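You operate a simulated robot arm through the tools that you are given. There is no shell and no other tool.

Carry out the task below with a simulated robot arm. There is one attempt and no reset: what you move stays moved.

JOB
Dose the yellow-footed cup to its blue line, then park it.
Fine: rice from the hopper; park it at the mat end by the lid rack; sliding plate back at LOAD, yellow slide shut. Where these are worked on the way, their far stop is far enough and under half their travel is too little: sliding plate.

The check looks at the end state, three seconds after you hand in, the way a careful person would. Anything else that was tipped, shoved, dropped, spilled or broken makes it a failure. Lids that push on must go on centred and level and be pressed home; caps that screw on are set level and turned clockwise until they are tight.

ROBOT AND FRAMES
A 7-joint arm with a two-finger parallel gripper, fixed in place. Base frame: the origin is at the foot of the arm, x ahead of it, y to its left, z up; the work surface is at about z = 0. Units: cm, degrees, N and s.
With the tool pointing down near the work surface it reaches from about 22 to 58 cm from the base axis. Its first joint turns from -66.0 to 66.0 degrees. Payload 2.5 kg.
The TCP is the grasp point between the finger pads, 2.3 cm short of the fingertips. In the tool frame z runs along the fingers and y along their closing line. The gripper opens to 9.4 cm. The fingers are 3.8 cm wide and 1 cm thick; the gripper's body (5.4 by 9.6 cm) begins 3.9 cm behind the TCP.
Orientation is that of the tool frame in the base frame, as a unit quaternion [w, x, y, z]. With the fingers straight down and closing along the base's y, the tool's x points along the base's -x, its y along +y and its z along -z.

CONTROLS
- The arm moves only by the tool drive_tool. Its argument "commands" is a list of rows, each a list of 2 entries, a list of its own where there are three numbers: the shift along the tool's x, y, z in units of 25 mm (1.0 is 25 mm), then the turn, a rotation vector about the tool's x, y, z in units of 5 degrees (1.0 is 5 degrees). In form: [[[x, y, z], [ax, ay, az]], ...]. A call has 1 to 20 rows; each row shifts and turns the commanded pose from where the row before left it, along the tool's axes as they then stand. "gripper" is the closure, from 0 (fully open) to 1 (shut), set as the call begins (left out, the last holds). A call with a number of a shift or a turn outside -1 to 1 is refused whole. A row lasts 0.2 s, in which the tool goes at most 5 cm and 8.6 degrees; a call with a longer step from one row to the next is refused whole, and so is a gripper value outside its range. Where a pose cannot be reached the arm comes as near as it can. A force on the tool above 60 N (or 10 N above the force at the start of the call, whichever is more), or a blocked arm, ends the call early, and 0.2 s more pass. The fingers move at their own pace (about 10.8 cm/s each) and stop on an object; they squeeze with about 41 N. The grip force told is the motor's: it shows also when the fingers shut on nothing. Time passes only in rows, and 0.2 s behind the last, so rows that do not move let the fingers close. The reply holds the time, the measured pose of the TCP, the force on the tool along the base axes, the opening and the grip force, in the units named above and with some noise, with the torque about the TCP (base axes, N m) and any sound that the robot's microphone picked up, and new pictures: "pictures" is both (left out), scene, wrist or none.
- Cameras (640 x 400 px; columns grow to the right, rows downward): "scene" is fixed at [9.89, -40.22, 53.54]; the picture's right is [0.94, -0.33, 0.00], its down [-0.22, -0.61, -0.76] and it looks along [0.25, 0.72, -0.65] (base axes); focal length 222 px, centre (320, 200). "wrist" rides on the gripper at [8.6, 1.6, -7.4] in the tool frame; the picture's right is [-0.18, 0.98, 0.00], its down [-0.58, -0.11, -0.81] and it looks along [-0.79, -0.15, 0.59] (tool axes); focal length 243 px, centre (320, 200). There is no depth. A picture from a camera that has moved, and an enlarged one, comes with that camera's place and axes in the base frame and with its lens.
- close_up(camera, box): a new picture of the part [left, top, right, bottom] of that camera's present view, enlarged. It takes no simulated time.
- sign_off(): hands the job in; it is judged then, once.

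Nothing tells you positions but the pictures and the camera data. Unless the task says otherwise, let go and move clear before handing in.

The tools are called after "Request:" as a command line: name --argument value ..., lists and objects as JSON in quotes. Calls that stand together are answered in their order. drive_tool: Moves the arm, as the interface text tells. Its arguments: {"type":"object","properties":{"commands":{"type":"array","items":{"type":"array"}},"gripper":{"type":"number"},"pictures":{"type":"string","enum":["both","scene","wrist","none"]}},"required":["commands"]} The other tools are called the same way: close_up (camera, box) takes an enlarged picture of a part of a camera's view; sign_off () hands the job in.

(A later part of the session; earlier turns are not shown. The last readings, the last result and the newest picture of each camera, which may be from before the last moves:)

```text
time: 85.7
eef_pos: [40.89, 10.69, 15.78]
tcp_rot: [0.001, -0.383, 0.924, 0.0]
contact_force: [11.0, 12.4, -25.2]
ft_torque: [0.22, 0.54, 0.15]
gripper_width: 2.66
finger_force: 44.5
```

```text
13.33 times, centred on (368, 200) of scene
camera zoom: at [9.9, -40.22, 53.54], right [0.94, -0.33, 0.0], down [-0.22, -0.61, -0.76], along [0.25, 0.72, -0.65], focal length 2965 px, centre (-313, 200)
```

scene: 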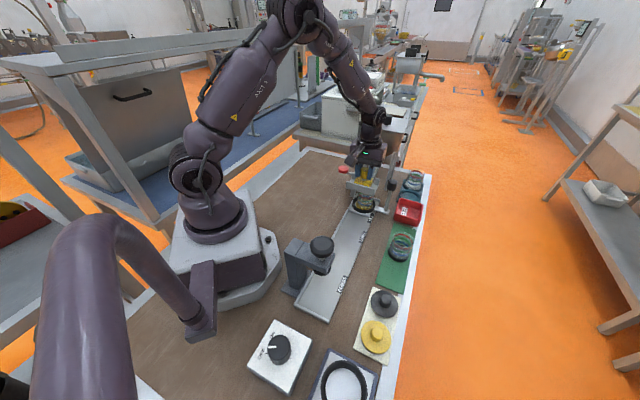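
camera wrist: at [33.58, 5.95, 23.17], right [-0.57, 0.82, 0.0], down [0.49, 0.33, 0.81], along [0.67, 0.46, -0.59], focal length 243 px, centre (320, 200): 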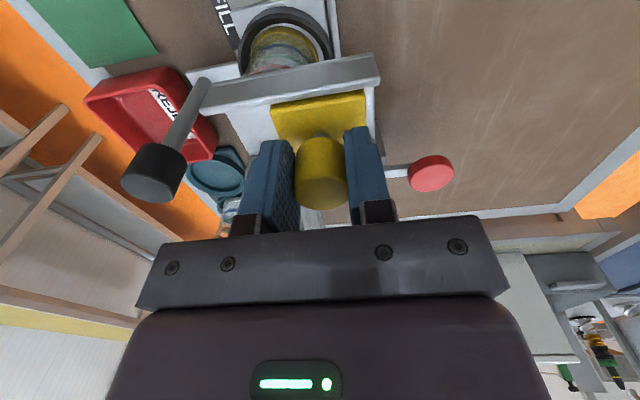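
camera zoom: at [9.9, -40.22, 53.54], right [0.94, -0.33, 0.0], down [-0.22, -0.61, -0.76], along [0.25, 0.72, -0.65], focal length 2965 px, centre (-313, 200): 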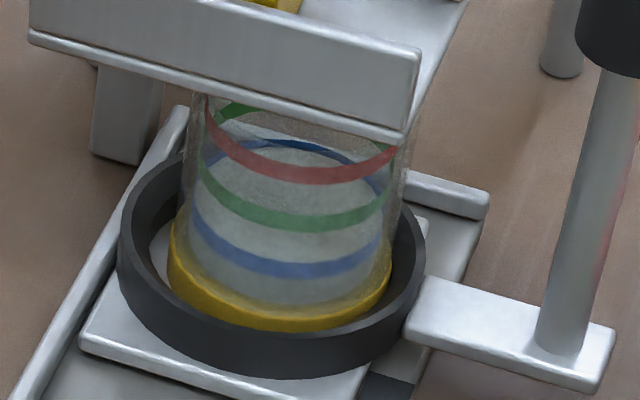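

The level has come up quickly; I'll zoom in tightly to judge it against the blue line before more time passes.

Request:
close_up --camera "scene" --box '[359, 190, 375, 212]'

Request:
close_up --camera "wrist" --box '[230, 0, 350, 100]'

Request:
close_up --camera "scene" --box '[345, 155, 395, 220]'

```text
16.00 times, centred on (367, 201) of scene
camera zoom: at [9.9, -40.22, 53.54], right [0.94, -0.33, 0.0], down [-0.22, -0.61, -0.76], along [0.25, 0.72, -0.65], focal length 3558 px, centre (-432, 184)
```

zoom: 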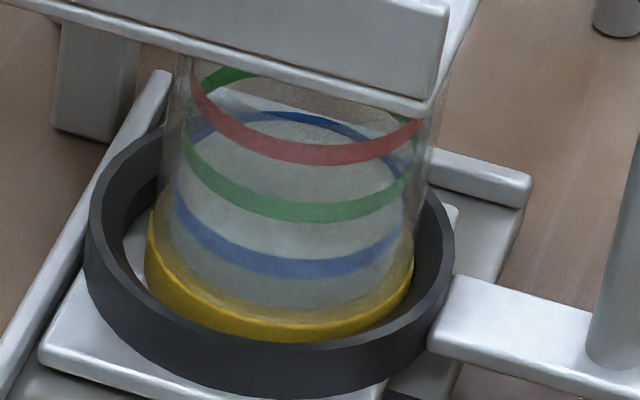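

```text
4.00 times, centred on (290, 50) of wrist
camera zoom: at [33.63, 5.9, 23.17], right [-0.56, 0.83, 0.0], down [0.49, 0.33, 0.81], along [0.67, 0.46, -0.59], focal length 970 px, centre (440, 800)
```

zoom: 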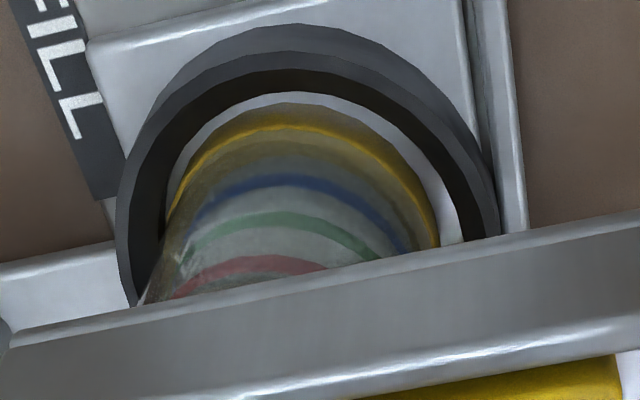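

```text
6.15 times, centred on (370, 188) of scene
camera zoom: at [9.9, -40.22, 53.54], right [0.94, -0.33, 0.0], down [-0.22, -0.61, -0.76], along [0.25, 0.72, -0.65], focal length 1368 px, centre (12, 277)
```

zoom: 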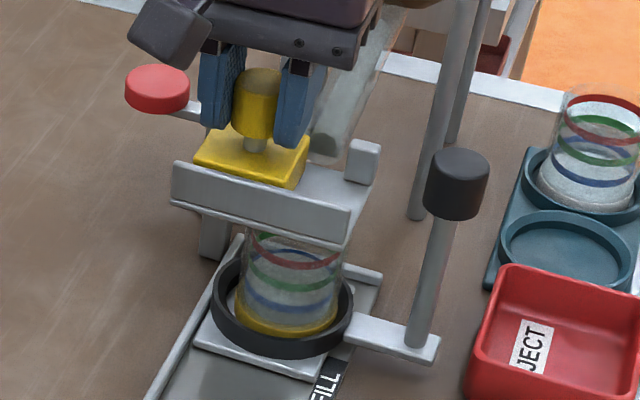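

The stream has stopped (the slide has drifted back to its threshold), and the rice surface looks to be at the blue band. A tighter zoom to judge exactly.

Request:
close_up --camera "scene" --box '[360, 189, 374, 198]'

Request:
close_up --camera "scene" --box '[360, 196, 374, 206]'

Request:
close_up --camera "wrist" --box '[265, 25, 345, 75]'

```text
16.00 times, centred on (367, 194) of scene
camera zoom: at [9.9, -40.22, 53.54], right [0.94, -0.33, 0.0], down [-0.22, -0.61, -0.76], along [0.25, 0.72, -0.65], focal length 3558 px, centre (-432, 304)
```

zoom: 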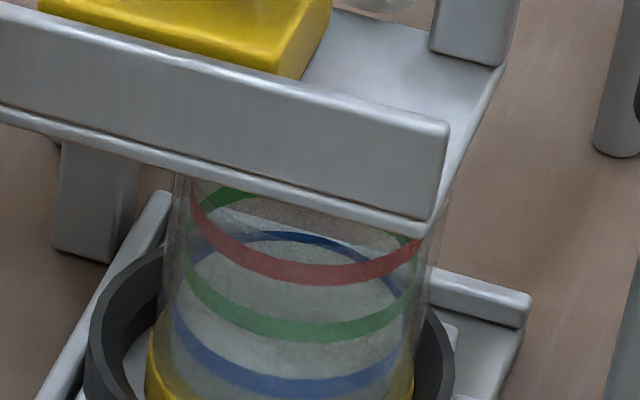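

```text
16.00 times, centred on (367, 201) of scene
camera zoom: at [9.9, -40.22, 53.54], right [0.94, -0.33, 0.0], down [-0.22, -0.61, -0.76], along [0.25, 0.72, -0.65], focal length 3558 px, centre (-432, 184)
```

zoom: 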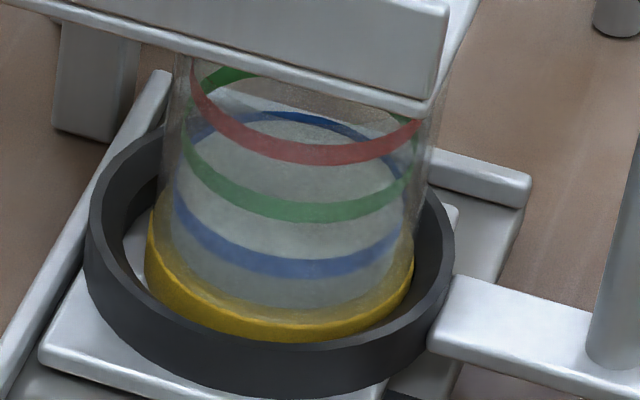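

```text
8.00 times, centred on (305, 50) of wrist
camera zoom: at [33.63, 5.9, 23.17], right [-0.56, 0.83, 0.0], down [0.49, 0.33, 0.81], along [0.67, 0.46, -0.59], focal length 1941 px, centre (440, 1400)
```

zoom: 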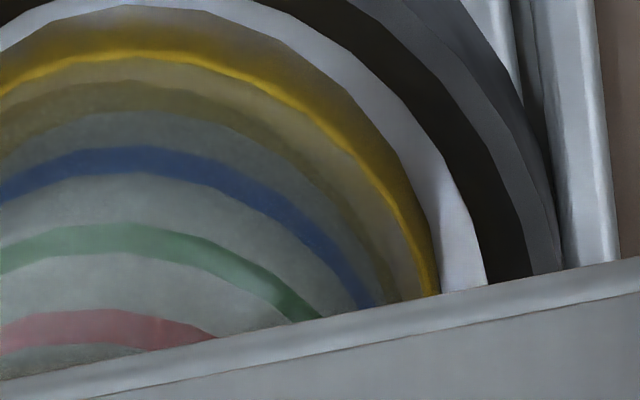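

The rice surface sits within the blue band (about half the band is still visible at the back wall), and the stream has stopped. I'm closing the slide now.

Request:
drive_tool --commands '[[[-0.02, -0.15, 0.03], [0, 0, 0]], [[0, -0.2, 0], [0, 0, 0]], [[0, -0.2, 0], [0, 0, 0]], [[0, -0.2, 0], [0, 0, 0]], [[0, -0.15, 0], [0, 0, 0]], [[0, -0.1, 0], [0, 0, 0]], [[0, 0, 0], [0, 0, 0]]]' --gripper 1

Request:
close_up --camera "scene" --box '[345, 155, 395, 220]'

Request:
close_up --camera "scene" --box '[359, 190, 375, 212]'

```text
time: 87.3
eef_pos: [42.68, 9.05, 15.79]
tcp_rot: [0.002, -0.383, 0.924, -0.001]
contact_force: [0.3, 1.1, 1.4]
ft_torque: [0.27, 0.58, 0.3]
gripper_width: 2.67
finger_force: 45.2
camera wrist: at [35.44, 4.09, 23.19], right [-0.56, 0.83, 0.0], down [0.49, 0.33, 0.81], along [0.67, 0.45, -0.59], focal length 243 px, centre (320, 200)
```

scene: 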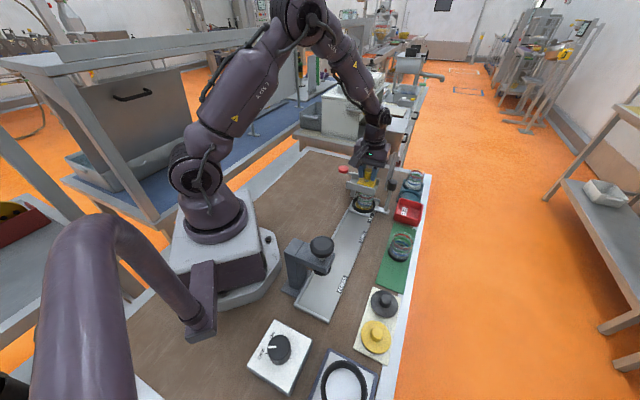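
wrist: 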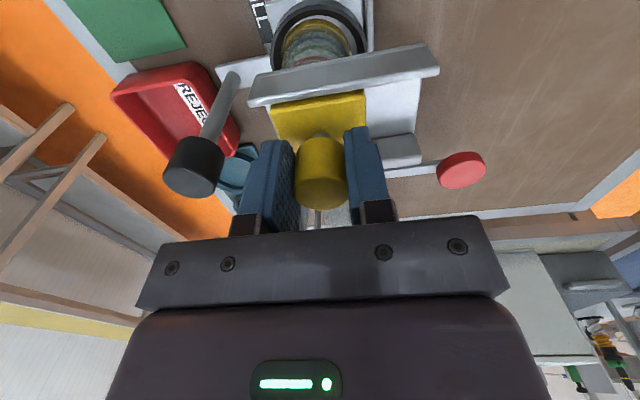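

```text
6.15 times, centred on (370, 188) of scene
camera zoom: at [9.89, -40.22, 53.54], right [0.94, -0.33, 0.0], down [-0.22, -0.61, -0.76], along [0.25, 0.72, -0.65], focal length 1368 px, centre (12, 277)
```

zoom: 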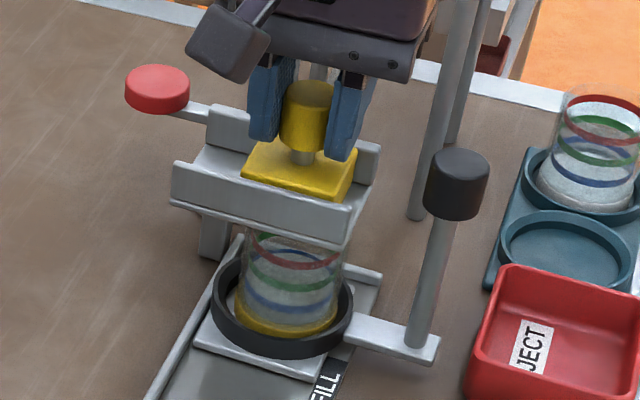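

```text
16.00 times, centred on (367, 201) of scene
camera zoom: at [9.89, -40.22, 53.54], right [0.94, -0.33, 0.0], down [-0.22, -0.61, -0.76], along [0.25, 0.72, -0.65], focal length 3558 px, centre (-432, 184)
```

zoom: 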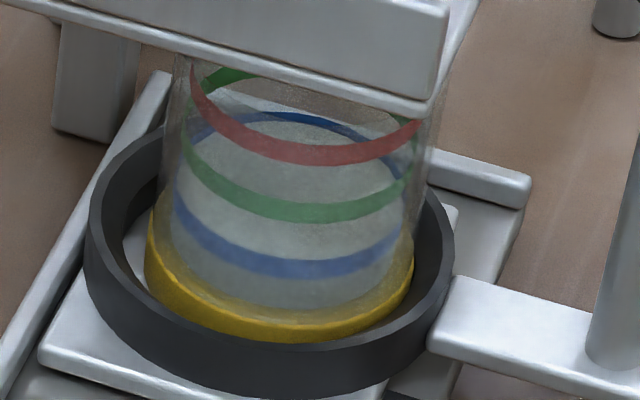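

The level is unchanged and within the band. I'll push the slide home the last 0.65 cm and feel for its stop.

Request:
drive_tool --commands '[[[0, -0.1, 0], [0, 0, 0]], [[0, -0.1, 0], [0, 0, 0]], [[0, -0.08, 0], [0, 0, 0]], [[0, 0, 0], [0, 0, 0]]]' --gripper 1 --pictures "none"

Request:
close_up --camera "scene" --box '[345, 155, 395, 220]'

```text
time: 88.3
eef_pos: [43.12, 8.46, 15.85]
tcp_rot: [0.002, -0.381, 0.924, -0.001]
contact_force: [2.9, 0.7, 16.3]
ft_torque: [-0.39, 1.31, 0.08]
gripper_width: 2.65
finger_force: 45.3
```

```text
6.15 times, centred on (370, 188) of scene
camera zoom: at [9.88, -40.22, 53.54], right [0.94, -0.33, 0.0], down [-0.22, -0.61, -0.76], along [0.25, 0.72, -0.65], focal length 1368 px, centre (12, 277)
```

zoom: 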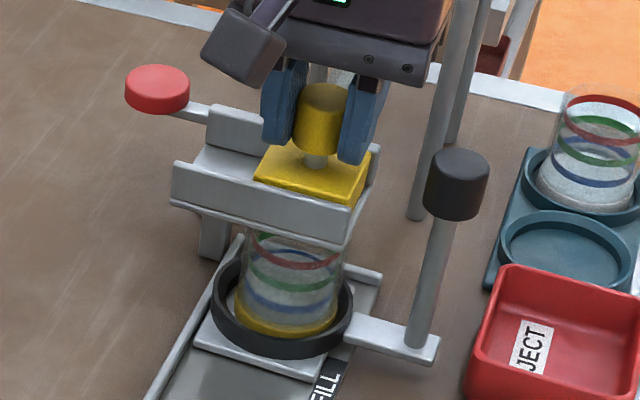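

It's back where it started (n ≈ 24.5). One small extra push to confirm the stop.

Request:
drive_tool --commands '[[[0, -0.04, -0.02], [0, 0, 0]], [[0, -0.04, 0], [0, 0, 0]], [[0, 0, 0], [0, 0, 0]]]' --gripper 1 --pictures "none"

Request:
close_up --camera "scene" --box '[350, 170, 390, 220]'

```text
time: 89.1
eef_pos: [43.23, 8.57, 15.77]
tcp_rot: [-0.001, -0.382, 0.924, 0.0]
contact_force: [-15.9, 0.1, 18.8]
ft_torque: [0.95, -0.83, 0.07]
gripper_width: 2.64
finger_force: 44.8
```

```text
8.00 times, centred on (370, 195) of scene
camera zoom: at [9.88, -40.22, 53.54], right [0.94, -0.33, 0.0], down [-0.22, -0.61, -0.76], along [0.25, 0.72, -0.65], focal length 1779 px, centre (-80, 240)
```

zoom: 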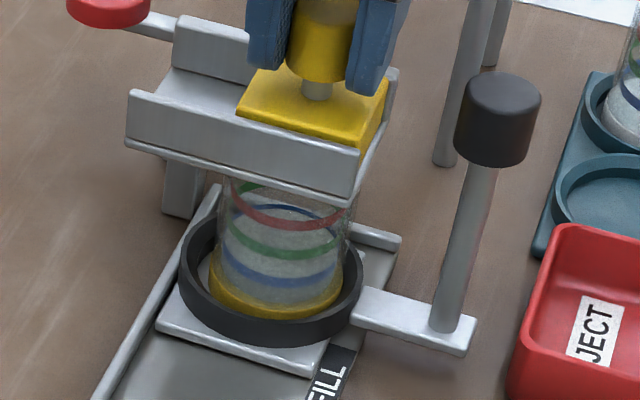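

The stop is felt; the slide is fully shut. I'll relax, release and rise.

Request:
drive_tool --commands '[[[0.02, 0.02, -0.03], [0, 0, 0]], [[0, 0, 0], [0, 0, 0]]]' --gripper 1 --pictures "none"

Request:
drive_tool --commands '[[[0, 0, 0], [0, 0, 0]], [[0, 0, 0], [0, 0, 0]], [[0, 0, 0], [0, 0, 0]], [[0, 0, -0.3], [0, 0, 0]], [[0, 0, -0.6], [0, 0, 0]], [[0, 0, -0.6], [0, 0, 0]], [[0, 0, -0.6], [0, 0, 0]], [[0, 0, -0.4], [0, 0, 0]], [[0, 0, 0], [0, 0, 0]]]' --gripper 0.3

Request:
close_up --camera "scene" --box '[345, 155, 395, 220]'

Request:
close_up --camera "scene" --box '[359, 190, 375, 212]'

```text
time: 89.7
eef_pos: [43.21, 8.49, 15.77]
tcp_rot: [0.001, -0.383, 0.924, -0.001]
contact_force: [10.4, 10.4, -13.6]
ft_torque: [-0.73, 0.77, -0.05]
gripper_width: 2.65
finger_force: 44.7
```

```text
time: 91.7
eef_pos: [43.26, 8.36, 22.19]
tcp_rot: [0.0, -0.382, 0.924, 0.0]
contact_force: [0.8, -0.9, 0.2]
ft_torque: [-0.01, 0.02, 0.0]
gripper_width: 6.57
finger_force: 0.1
camera wrist: at [35.99, 3.46, 29.63], right [-0.56, 0.83, 0.0], down [0.49, 0.33, 0.81], along [0.67, 0.45, -0.59], focal length 243 px, centre (320, 200)
```

scene: 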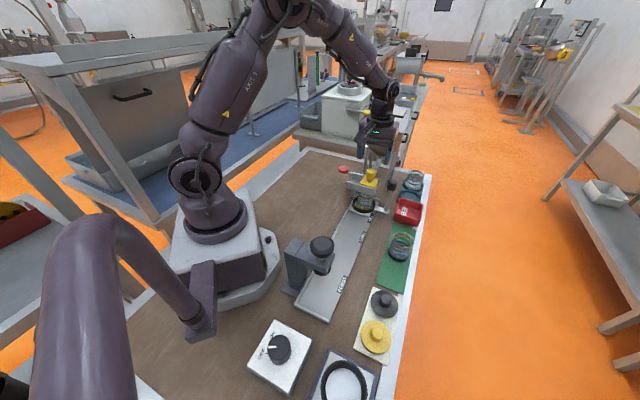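
wrist: 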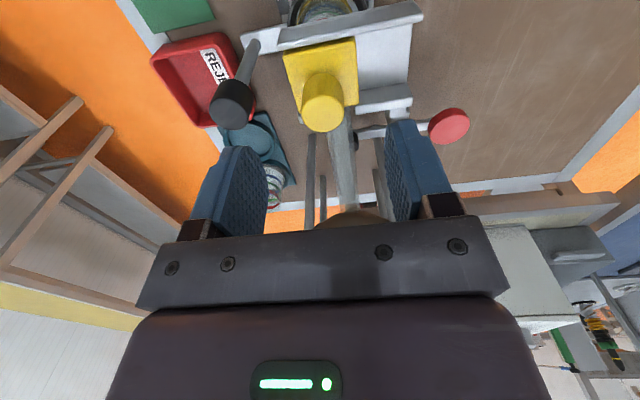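

```text
6.15 times, centred on (370, 188) of scene
camera zoom: at [9.89, -40.22, 53.54], right [0.94, -0.33, 0.0], down [-0.22, -0.61, -0.76], along [0.25, 0.72, -0.65], focal length 1368 px, centre (12, 277)
```

zoom: 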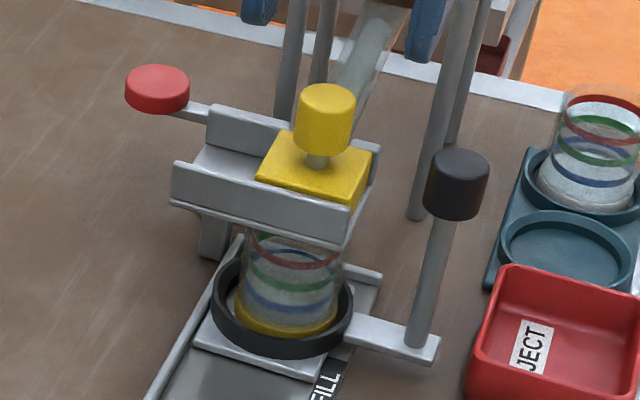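

```text
16.00 times, centred on (367, 201) of scene
camera zoom: at [9.89, -40.22, 53.54], right [0.94, -0.33, 0.0], down [-0.22, -0.61, -0.76], along [0.25, 0.72, -0.65], focal length 3558 px, centre (-432, 184)
```

zoom: 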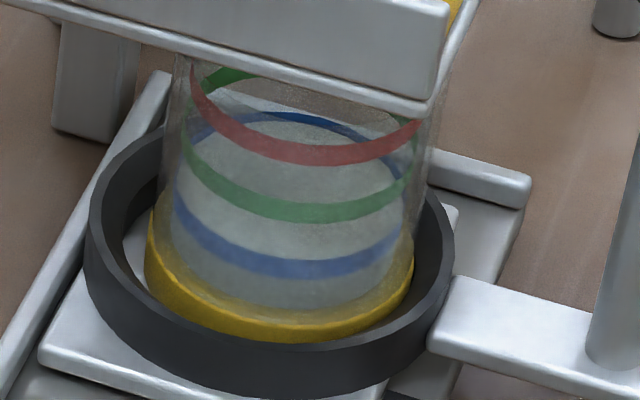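

The slide is shut and the level holds. Now back to the plate's handle: move over, then turn the fingers along the track.

Request:
drive_tool --commands '[[[-0.1, -0.2, 0], [0, 0, 0]], [[-0.1, -0.4, 0], [0, 0, 0]], [[0, -0.5, 0], [0, 0, 0]], [[0, -0.5, 0], [0, 0, 0]], [[0, -0.5, 0], [0, 0, 0]], [[0, -0.4, 0], [0, 0, 0]], [[0, -0.24, 0], [0, 0, 0]], [[0, 0, 0], [0, 0, 0]]]' --gripper 0.1 --pictures "none"

Request:
drive_tool --commands '[[[0, 0, 0], [0, 0, 1]], [[0, 0, 0], [0, 0, 1]], [[0, 0, 0], [0, 0, 1]], [[0, 0, 0], [0, 0, 1]], [[0, 0, 0], [0, 0, 1]], [[0, 0, 0], [0, 0, 1]], [[0, 0, 0], [0, 0, 1]], [[0, 0, 0], [0, 0, 1]], [[0, 0, 0], [0, 0, 1]], [[0, 0, 0], [0, 0, 1]], [[0, 0, 0], [0, 0, 1]], [[0, 0, 0], [0, 0, 1]], [[0, 0, 0], [0, 0, 1]], [[0, 0, 0], [0, 0, 1]], [[0, 0, 0], [0, 0, 1]], [[0, 0, 0], [0, 0, 1]], [[0, 0, 0], [0, 0, 1]], [[0, 0, 0], [0, 0, 1]], [[0, 0, 0], [0, 0, 0]]]' --gripper 0.1

Request:
close_up --camera "wrist" --box '[200, 40, 460, 240]'

```text
time: 93.5
eef_pos: [48.52, 3.96, 22.08]
tcp_rot: [0.0, -0.382, 0.924, -0.001]
contact_force: [0.1, -0.7, -0.5]
ft_torque: [-0.02, -0.02, -0.05]
gripper_width: 8.47
finger_force: 0.1
```

```text
time: 97.5
eef_pos: [48.3, 3.97, 22.01]
tcp_rot: [0.001, 0.384, 0.924, 0.001]
contact_force: [0.1, 0.1, 0.7]
ft_torque: [0.03, 0.01, -0.02]
gripper_width: 8.48
finger_force: 0.1
camera wrist: at [43.45, 11.29, 29.48], right [0.83, 0.56, 0.0], down [0.33, -0.49, 0.81], along [0.45, -0.67, -0.59], focal length 243 px, centre (320, 200)
```

scene: 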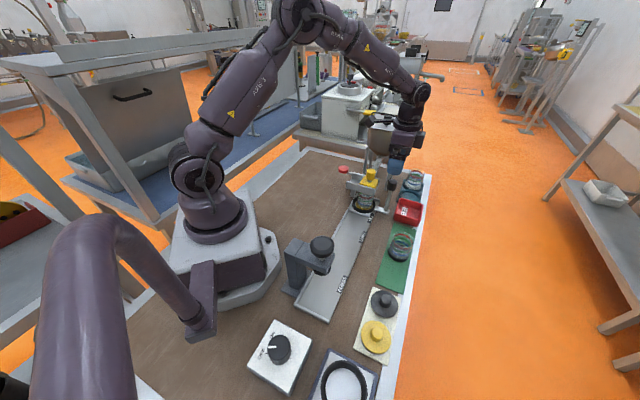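
wrist: 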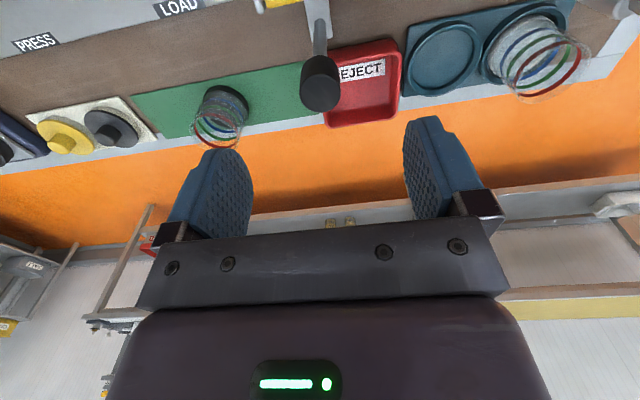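

```text
2.00 times, centred on (330, 140) of wrist
camera zoom: at [43.45, 11.29, 29.48], right [0.83, 0.56, 0.0], down [0.33, -0.49, 0.81], along [0.45, -0.67, -0.59], focal length 485 px, centre (300, 320)
```

zoom: 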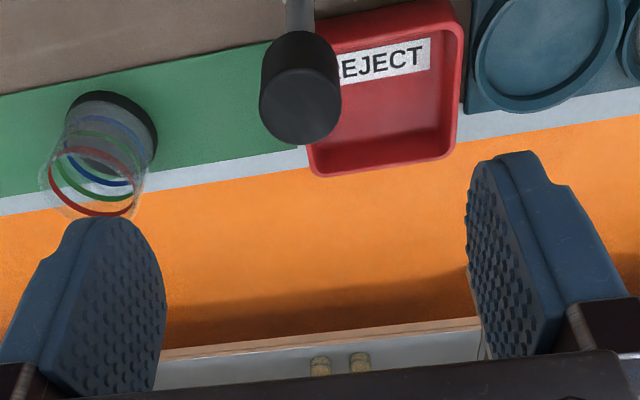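

The handle knob is right under the TCP. Lowering and gripping it.

Request:
drive_tool --commands '[[[0, 0, 0.4], [0, 0, 0]], [[0, 0, 0.7], [0, 0, 0]], [[0, 0, 0.7], [0, 0, 0]], [[0, 0, 0.7], [0, 0, 0]], [[0, 0, 0.6], [0, 0, 0]], [[0, 0, 0.4], [0, 0, 0]], [[0, 0, 0], [0, 0, 0]]]' --gripper 0.1

Request:
drive_tool --commands '[[[0, 0, 0], [0, 0, 0]], [[0, 0, 0], [0, 0, 0]], [[0, 0, 0], [0, 0, 0]], [[0, 0, 0], [0, 0, 0]]]' --gripper 1

```text
time: 99.1
eef_pos: [48.33, 3.86, 13.51]
tcp_rot: [0.002, 0.383, 0.924, 0.0]
contact_force: [0.2, -0.2, -0.1]
ft_torque: [0.02, -0.01, 0.01]
gripper_width: 8.49
finger_force: 0.1
camera wrist: at [43.39, 11.23, 20.92], right [0.83, 0.56, 0.0], down [0.33, -0.49, 0.81], along [0.46, -0.67, -0.59], focal length 243 px, centre (320, 200)
```

scene: 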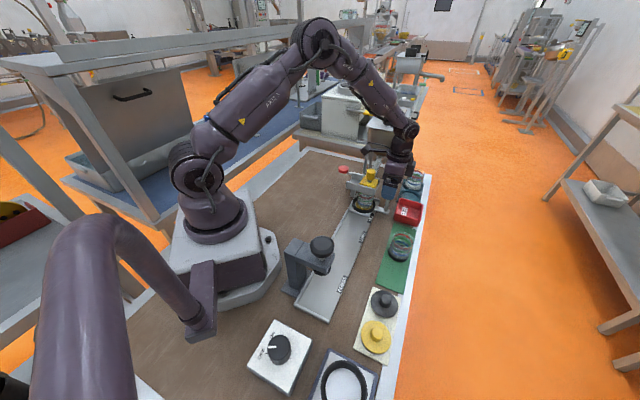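
wrist: 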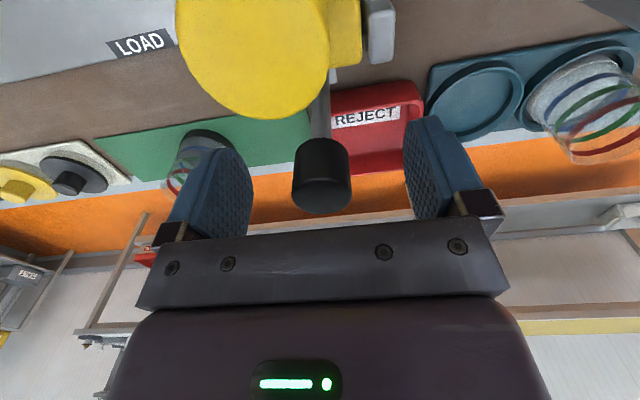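

```text
time: 100.1
eef_pos: [48.37, 3.94, 13.5]
tcp_rot: [0.001, 0.384, 0.923, 0.0]
contact_force: [0.4, 0.5, -2.4]
ft_torque: [-0.44, -0.05, 0.01]
gripper_width: 2.79
finger_force: 45.3
camera wrist: at [43.38, 11.24, 20.93], right [0.83, 0.56, 0.0], down [0.33, -0.49, 0.81], along [0.46, -0.67, -0.59], focal length 243 px, centre (320, 200)
```

scene: 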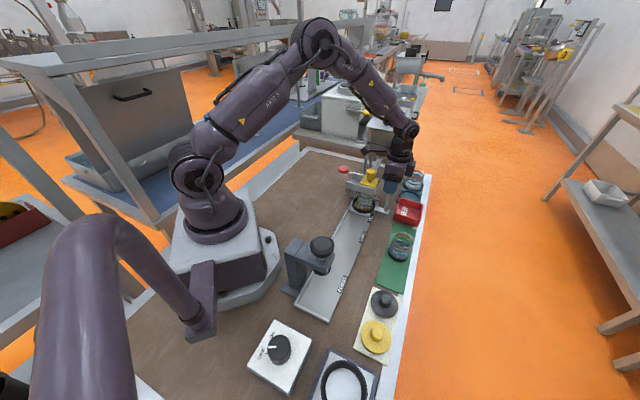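
wrist: 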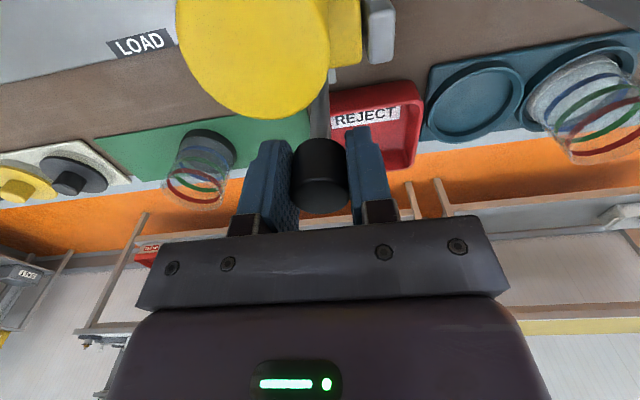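

Gripped at s ≈ 37.0. I'll bring the plate back towards LOAD slowly, easing strain between stretches.

Request:
drive_tool --commands '[[[0, -0.04, 0], [0, 0, 0]], [[0, -0.08, 0], [0, 0, 0]], [[0, -0.1, 0], [0, 0, 0]], [[0, -0.12, 0], [0, 0, 0]], [[0, -0.12, 0], [0, 0, 0]], [[0, -0.12, 0], [0, 0, 0]], [[0, -0.12, 0], [0, 0, 0]], [[0, -0.12, 0], [0, 0, 0]], [[0, -0.12, 0], [0, 0, 0]], [[0, -0.12, 0], [0, 0, 0]], [[0, -0.12, 0], [0, 0, 0]], [[0, -0.12, 0], [0, 0, 0]], [[0, -0.1, 0], [0, 0, 0]], [[0, -0.08, 0], [0, 0, 0]], [[0, 0, 0], [0, 0, 0]]]' --gripper 1 --pictures "scene"

Request:
close_up --camera "scene" --box '[335, 150, 405, 230]'

```text
time: 103.3
eef_pos: [45.84, 1.14, 13.37]
tcp_rot: [0.002, 0.384, 0.923, -0.001]
contact_force: [-5.0, 4.2, 12.9]
ft_torque: [0.91, 0.22, 0.0]
gripper_width: 2.78
finger_force: 45.0
```

scene: 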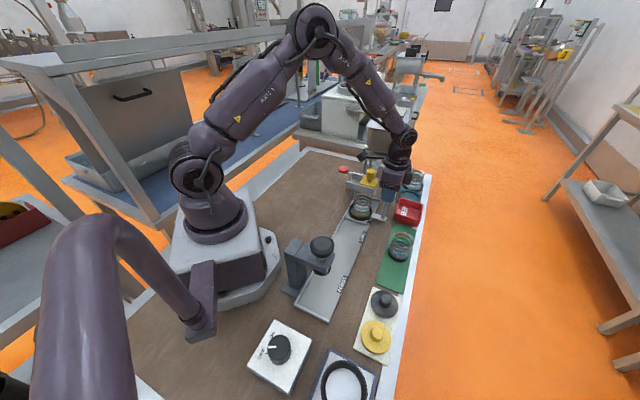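

```text
5.00 times, centred on (370, 190) of scene
camera zoom: at [9.88, -40.22, 53.54], right [0.94, -0.33, 0.0], down [-0.22, -0.61, -0.76], along [0.25, 0.72, -0.65], focal length 1112 px, centre (70, 250)
```

zoom: 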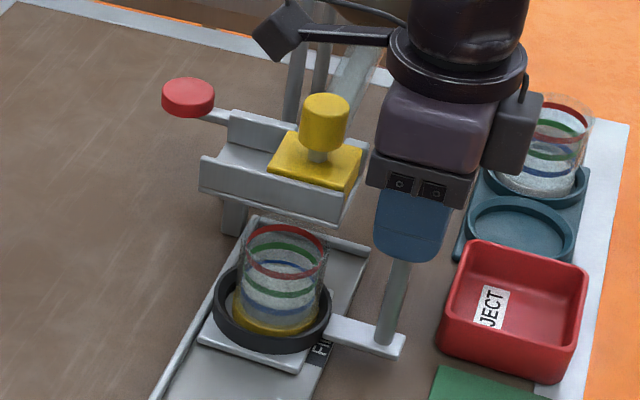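

The plate is coming back smoothly. With the cup out from under the trough I can now check the level clearly.

Request:
close_up --camera "scene" --box '[353, 190, 379, 222]'

Request:
close_up --camera "scene" --box '[357, 198, 373, 210]'

```text
12.50 times, centred on (366, 206) of scene
camera zoom: at [9.88, -40.22, 53.54], right [0.94, -0.33, 0.0], down [-0.22, -0.61, -0.76], along [0.25, 0.72, -0.65], focal length 2779 px, centre (-255, 125)
```

zoom: 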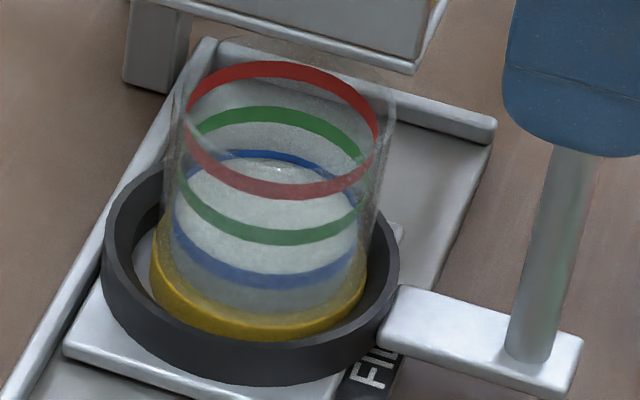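

```text
16.00 times, centred on (365, 204) of scene
camera zoom: at [9.88, -40.22, 53.54], right [0.94, -0.33, 0.0], down [-0.22, -0.61, -0.76], along [0.25, 0.72, -0.65], focal length 3558 px, centre (-400, 136)
```

zoom: 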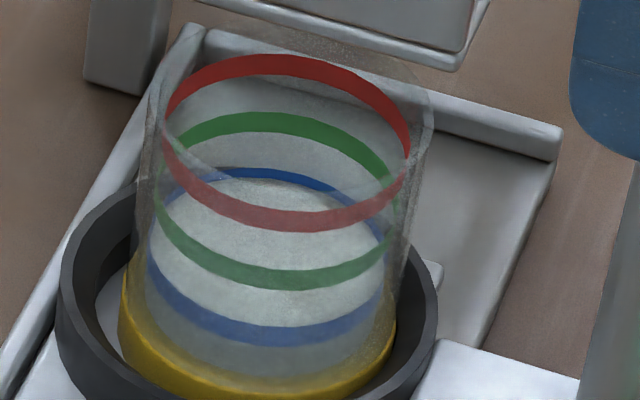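

The rice surface sits right at the middle of the blue band. I'll continue the plate back towards LOAD.

Request:
drive_tool --commands '[[[0.01, -0.06, -0.02], [0, 0, 0]], [[0, -0.1, 0], [0, 0, 0]], [[0, -0.12, 0], [0, 0, 0]], [[0, -0.14, 0], [0, 0, 0]], [[0, -0.14, 0], [0, 0, 0]], [[0, -0.14, 0], [0, 0, 0]], [[0, -0.14, 0], [0, 0, 0]], [[0, -0.14, 0], [0, 0, 0]], [[0, -0.14, 0], [0, 0, 0]], [[0, -0.14, 0], [0, 0, 0]], [[0, -0.14, 0], [0, 0, 0]], [[0, -0.14, 0], [0, 0, 0]], [[0, -0.14, 0], [0, 0, 0]], [[0, -0.14, 0], [0, 0, 0]], [[0, -0.14, 0], [0, 0, 0]], [[0, -0.12, 0], [0, 0, 0]], [[0, -0.1, 0], [0, 0, 0]], [[0, -0.06, 0], [0, 0, 0]], [[0, 0, 0], [0, 0, 0]]]' --gripper 1 --pictures "scene"

```text
time: 107.3
eef_pos: [41.94, -2.6, 13.26]
tcp_rot: [0.001, 0.383, 0.924, 0.0]
contact_force: [8.1, -7.8, -32.6]
ft_torque: [-0.24, -0.79, 0.07]
gripper_width: 2.77
finger_force: 45.2
```

scene: 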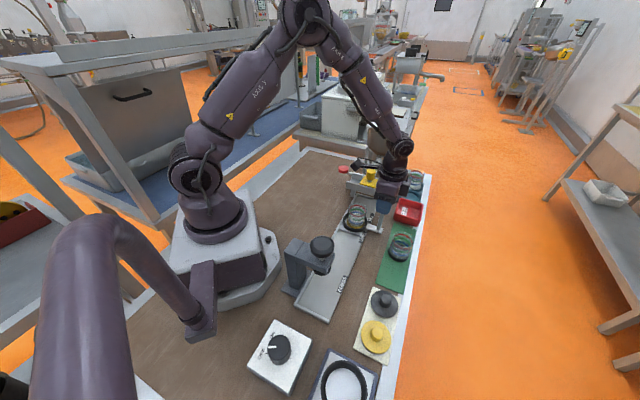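

At s ≈ 27.8. I'll ease the strain and do the next stretch.

Request:
drive_tool --commands '[[[-0.015, 0, 0.03], [0, 0, 0]], [[0, -0.06, 0.01], [0, 0, 0]], [[0, -0.1, 0], [0, 0, 0]], [[0, -0.14, 0], [0, 0, 0]], [[0, -0.14, 0], [0, 0, 0]], [[0, -0.14, 0], [0, 0, 0]], [[0, -0.14, 0], [0, 0, 0]], [[0, -0.14, 0], [0, 0, 0]], [[0, -0.14, 0], [0, 0, 0]], [[0, -0.14, 0], [0, 0, 0]], [[0, -0.14, 0], [0, 0, 0]], [[0, -0.14, 0], [0, 0, 0]], [[0, -0.14, 0], [0, 0, 0]], [[0, -0.14, 0], [0, 0, 0]], [[0, -0.14, 0], [0, 0, 0]], [[0, -0.12, 0], [0, 0, 0]], [[0, -0.1, 0], [0, 0, 0]], [[0, -0.06, 0], [0, 0, 0]], [[0, 0, 0], [0, 0, 0]]]' --gripper 1 --pictures "scene"

Request:
close_up --camera "scene" --box '[310, 180, 400, 270]'

```text
time: 111.3
eef_pos: [38.2, -6.42, 13.32]
tcp_rot: [0.002, 0.383, 0.924, 0.0]
contact_force: [0.9, -0.7, 28.4]
ft_torque: [-0.84, -0.34, 0.09]
gripper_width: 2.78
finger_force: 45.5
```

scene: 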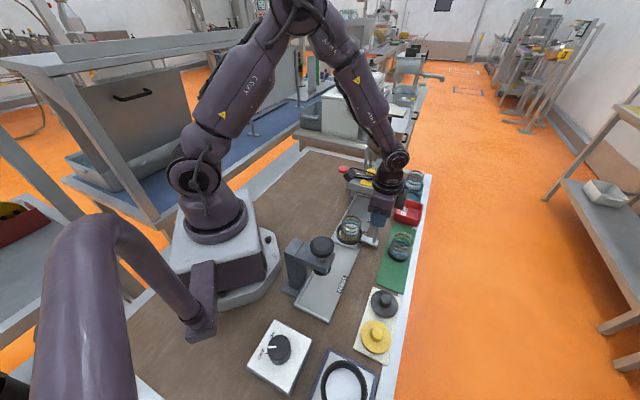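

```text
4.44 times, centred on (355, 225) of scene
camera zoom: at [9.87, -40.22, 53.54], right [0.94, -0.33, 0.0], down [-0.22, -0.61, -0.76], along [0.25, 0.72, -0.65], focal length 988 px, centre (164, 89)
```

zoom: 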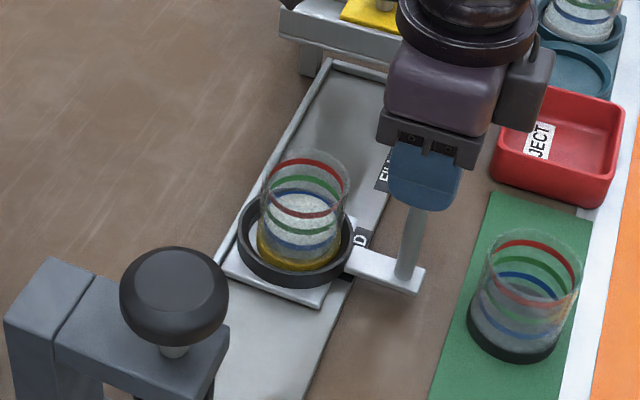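

At s ≈ 22.5; the last 2.4 cm to the LOAD position.

Request:
drive_tool --commands '[[[0, 0, -0.03], [0, 0, 0]], [[0, -0.06, 0], [0, 0, 0]], [[0, -0.1, 0], [0, 0, 0]], [[0, -0.12, 0], [0, 0, 0]], [[0, -0.14, 0], [0, 0, 0]], [[0, -0.14, 0], [0, 0, 0]], [[0, -0.12, 0], [0, 0, 0]], [[0, -0.12, 0], [0, 0, 0]], [[0, -0.1, 0], [0, 0, 0]], [[0, -0.06, 0], [0, 0, 0]], [[0, 0, 0], [0, 0, 0]]]' --gripper 1 --pictures "scene"

Request:
close_up --camera "scene" --box '[310, 180, 400, 270]'

```text
time: 113.7
eef_pos: [36.35, -8.23, 13.25]
tcp_rot: [0.001, 0.384, 0.923, -0.001]
contact_force: [15.7, -15.9, -32.7]
ft_torque: [0.36, -0.23, -0.03]
gripper_width: 2.79
finger_force: 45.2
```

scene: 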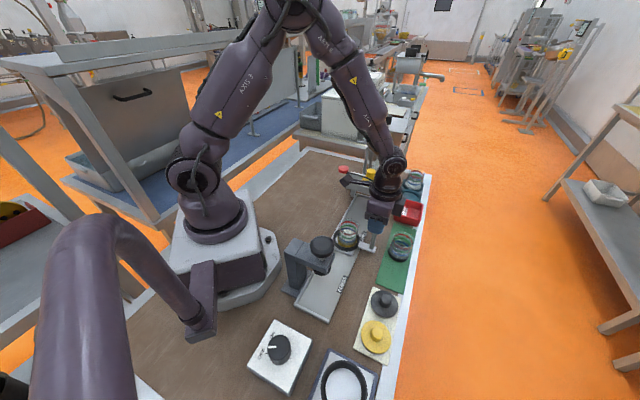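

```text
4.44 times, centred on (355, 225) of scene
camera zoom: at [9.9, -40.23, 53.53], right [0.94, -0.33, 0.0], down [-0.22, -0.61, -0.76], along [0.25, 0.72, -0.65], focal length 988 px, centre (164, 89)
```

zoom: 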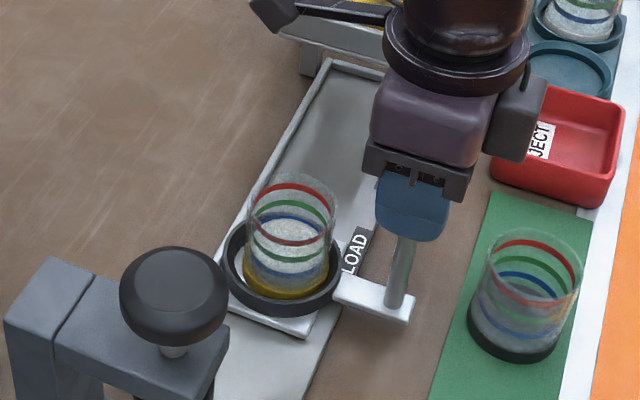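

Visually back at the start position; I'll compare at the same zoom as before.

Request:
close_up --camera "scene" --box '[325, 210, 375, 260]'

Request:
drive_tool --commands '[[[-0.03, 0, 0.04], [0, 0, 0]], [[0, 0, 0], [0, 0, 0]]]' --gripper 1 --pictures "none"

```text
8.00 times, centred on (350, 235) of scene
camera zoom: at [9.9, -40.23, 53.53], right [0.94, -0.33, 0.0], down [-0.22, -0.61, -0.76], along [0.25, 0.72, -0.65], focal length 1779 px, centre (80, -80)
```

zoom: 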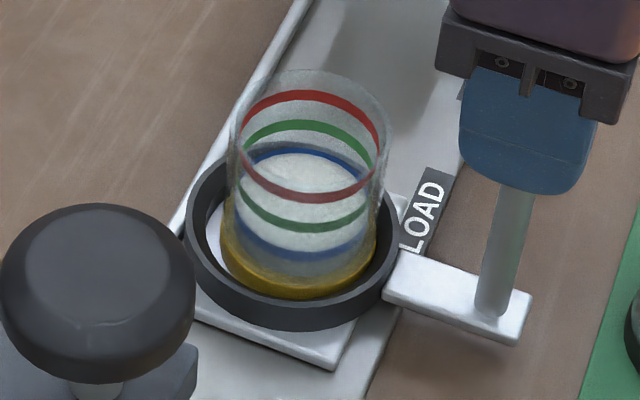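

```text
time: 114.3
eef_pos: [36.43, -8.04, 13.46]
tcp_rot: [-0.001, 0.382, 0.924, 0.0]
contact_force: [-2.1, 0.3, -12.5]
ft_torque: [-0.72, -0.94, 0.05]
gripper_width: 2.77
finger_force: 45.6
```

The plate matches its original LOAD position to about a millimetre. I'll let go and rise.

Request:
drive_tool --commands '[[[0, 0, 0.02], [0, 0, 0]], [[0, 0, 0], [0, 0, 0]]]' --gripper 1 --pictures "none"

Request:
drive_tool --commands '[[[0, 0, 0], [0, 0, 0]], [[0, 0, 0], [0, 0, 0]], [[0, 0, 0], [0, 0, 0]], [[0, 0, -0.3], [0, 0, 0]], [[0, 0, -0.6], [0, 0, 0]], [[0, 0, -0.6], [0, 0, 0]], [[0, 0, -0.6], [0, 0, 0]], [[0, 0, -0.4], [0, 0, 0]], [[0, 0, 0], [0, 0, 0]]]' --gripper 0.2

Request:
close_up --camera "scene" --box '[325, 210, 375, 260]'

Request:
close_up --camera "scene" --box '[337, 215, 359, 245]'

```text
time: 114.9
eef_pos: [36.51, -8.09, 13.43]
tcp_rot: [0.0, 0.382, 0.924, 0.002]
contact_force: [-17.4, 14.7, 32.3]
ft_torque: [-0.18, 0.46, 0.0]
gripper_width: 2.79
finger_force: 44.6
```

```text
time: 116.9
eef_pos: [36.49, -8.24, 19.47]
tcp_rot: [0.001, 0.384, 0.923, 0.0]
contact_force: [-0.1, 0.1, 0.6]
ft_torque: [0.01, 0.01, -0.01]
gripper_width: 7.52
finger_force: 0.1
camera wrist: at [31.52, -0.94, 26.89], right [0.83, 0.56, 0.0], down [0.33, -0.49, 0.81], along [0.46, -0.67, -0.59], focal length 243 px, centre (320, 200)
```

scene: 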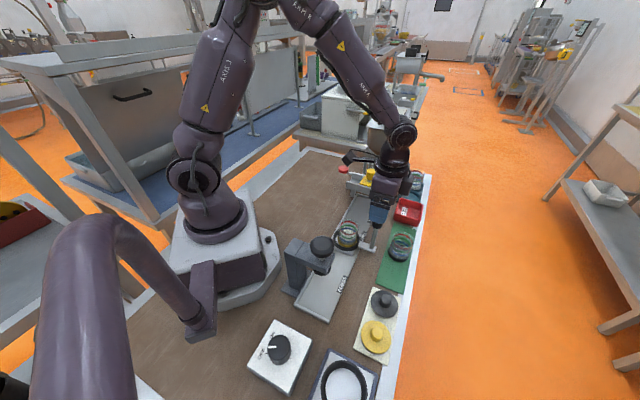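
wrist: 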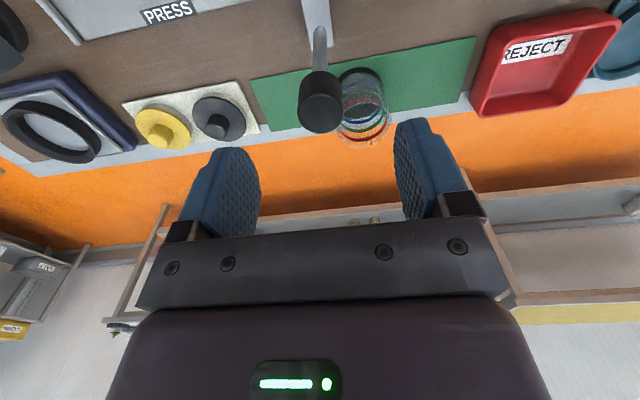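

```text
8.00 times, centred on (350, 235) of scene
camera zoom: at [9.89, -40.22, 53.54], right [0.94, -0.33, 0.0], down [-0.22, -0.61, -0.76], along [0.25, 0.72, -0.65], focal length 1779 px, centre (80, -80)
```

zoom: 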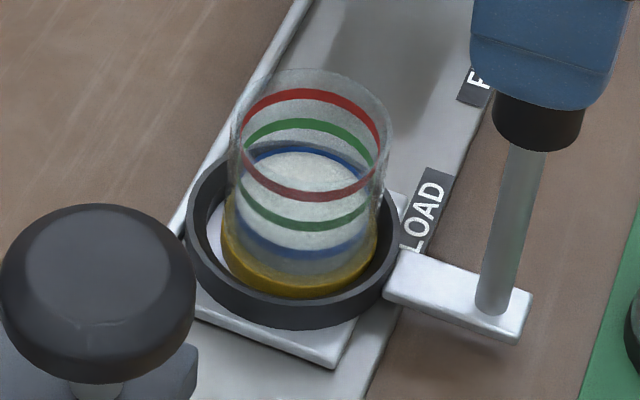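

```text
13.33 times, centred on (348, 230) of scene
camera zoom: at [9.89, -40.22, 53.54], right [0.94, -0.33, 0.0], down [-0.22, -0.61, -0.76], along [0.25, 0.72, -0.65], focal length 2965 px, centre (-53, -200)
```

zoom: 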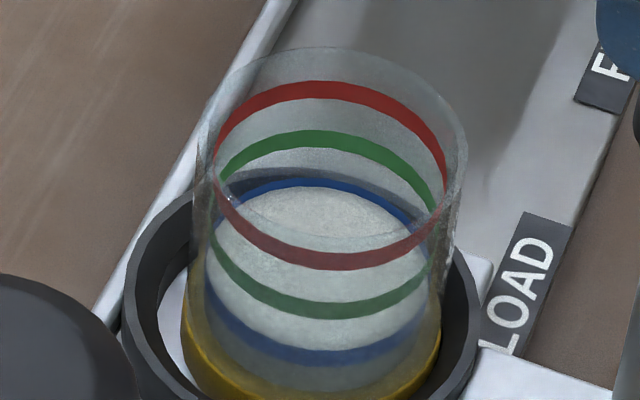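

The level in the cup still reads mid-band, and the plate is at LOAD. Now I go back over the cup to pick it up, centring carefully first.

Request:
drive_tool --commands '[[[0.3, 0, 0], [0, 0, 0]], [[0.5, 0, 0], [0, 0, 0]], [[0.5, 0, 0], [0, 0, 0]], [[0.5, 0, 0], [0, 0, 0]], [[0.5, 0, 0], [0, 0, 0]], [[0.4, 0, 0], [0, 0, 0]], [[0.27, 0, 0], [0, 0, 0]], [[0, 0, 0], [0, 0, 0]]]' --gripper 0

Request:
close_up --camera "wrist" --box '[250, 0, 390, 110]'

```text
time: 118.7
eef_pos: [31.19, -2.83, 19.43]
tcp_rot: [0.001, 0.384, 0.923, -0.001]
contact_force: [0.5, 0.1, -0.4]
ft_torque: [0.01, 0.03, -0.02]
gripper_width: 9.4
finger_force: 0.0
camera wrist: at [26.25, 4.53, 26.88], right [0.83, 0.56, 0.0], down [0.33, -0.49, 0.81], along [0.46, -0.67, -0.59], focal length 243 px, centre (320, 200)
```

scene: 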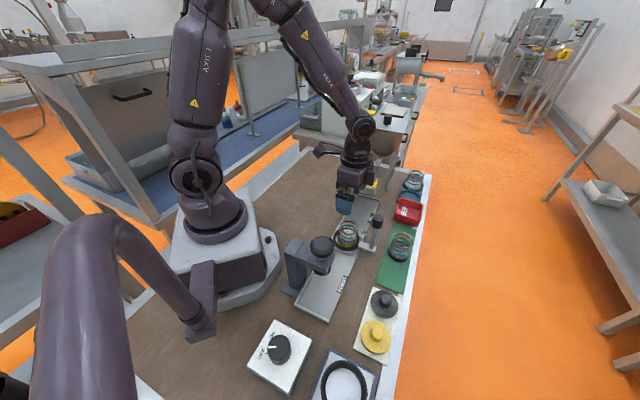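
wrist: 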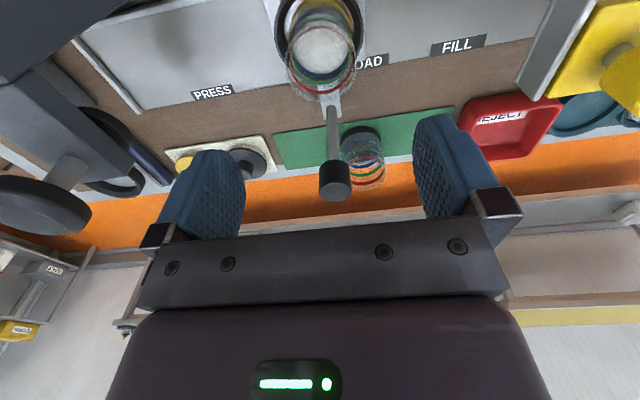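

```text
3.64 times, centred on (320, 55) of wrist
camera zoom: at [26.25, 4.53, 26.88], right [0.83, 0.56, 0.0], down [0.33, -0.49, 0.81], along [0.46, -0.67, -0.59], focal length 882 px, centre (320, 727)
```

zoom: 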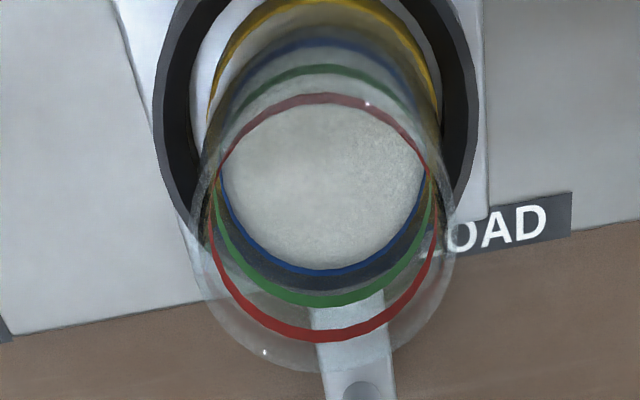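

The rice surface is level with the blue line. The cup is 0.3 cm further out than the TCP; I'll correct for that and lower most of the way.

Request:
drive_tool --commands '[[[-0.12, 0.02, 0.4], [0, 0, 0]], [[0, 0, 0.7], [0, 0, 0]], [[0, 0, 0.8], [0, 0, 0]], [[0, 0, 0.8], [0, 0, 0]], [[0, 0, 0.8], [0, 0, 0]], [[0, 0, 0.7], [0, 0, 0]], [[0, 0, 0.5], [0, 0, 0]], [[0, 0, 0.3], [0, 0, 0]], [[0, 0, 0], [0, 0, 0]]]' --gripper 0

Request:
close_up --camera "wrist" --box '[200, 0, 440, 240]'

Request:
close_up --camera "scene" --box '[315, 190, 385, 260]'

```text
time: 120.7
eef_pos: [31.5, -3.18, 6.98]
tcp_rot: [0.001, 0.382, 0.924, -0.001]
contact_force: [0.6, 0.5, -0.1]
ft_torque: [0.0, 0.03, -0.02]
gripper_width: 9.42
finger_force: 0.0
camera wrist: at [26.55, 4.1, 14.37], right [0.83, 0.56, 0.0], down [0.33, -0.49, 0.81], along [0.46, -0.67, -0.59], focal length 243 px, centre (320, 200)
```

scene: 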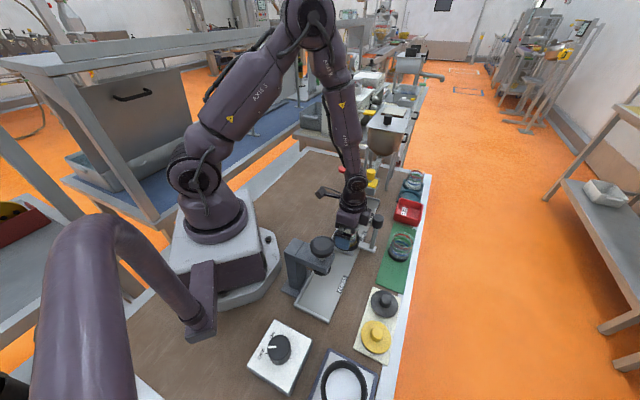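
wrist: 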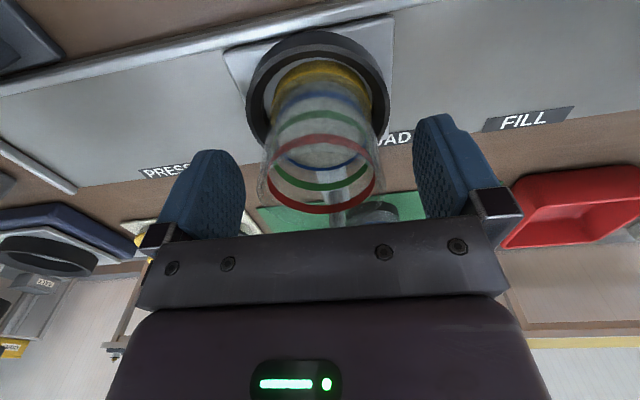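

```text
1.67 times, centred on (320, 120) of wrist
camera zoom: at [26.55, 4.1, 14.37], right [0.83, 0.56, 0.0], down [0.33, -0.49, 0.81], along [0.46, -0.67, -0.59], focal length 404 px, centre (320, 333)
```

zoom: 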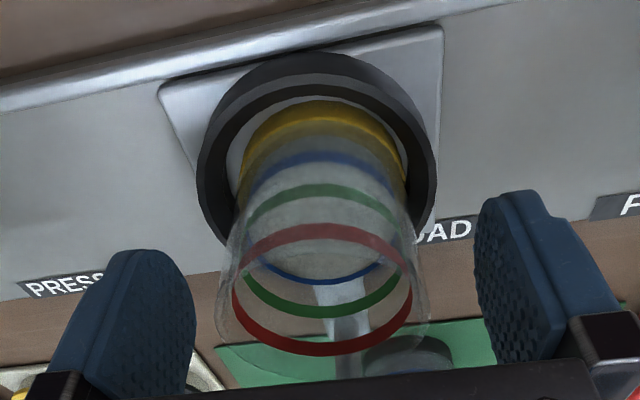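

```text
5.71 times, centred on (350, 225) of scene
camera zoom: at [9.89, -40.22, 53.54], right [0.94, -0.33, 0.0], down [-0.22, -0.61, -0.76], along [0.25, 0.72, -0.65], focal length 1271 px, centre (149, 57)
```

zoom: 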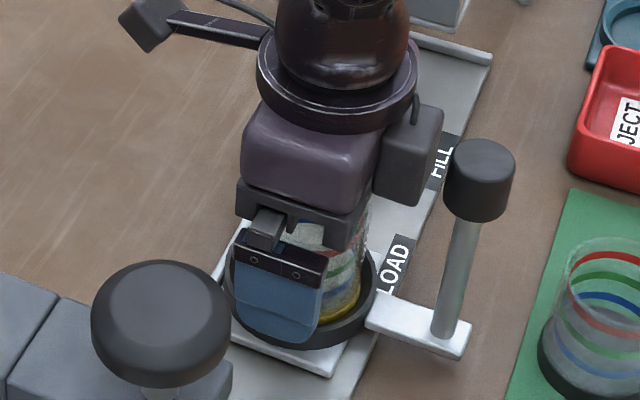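

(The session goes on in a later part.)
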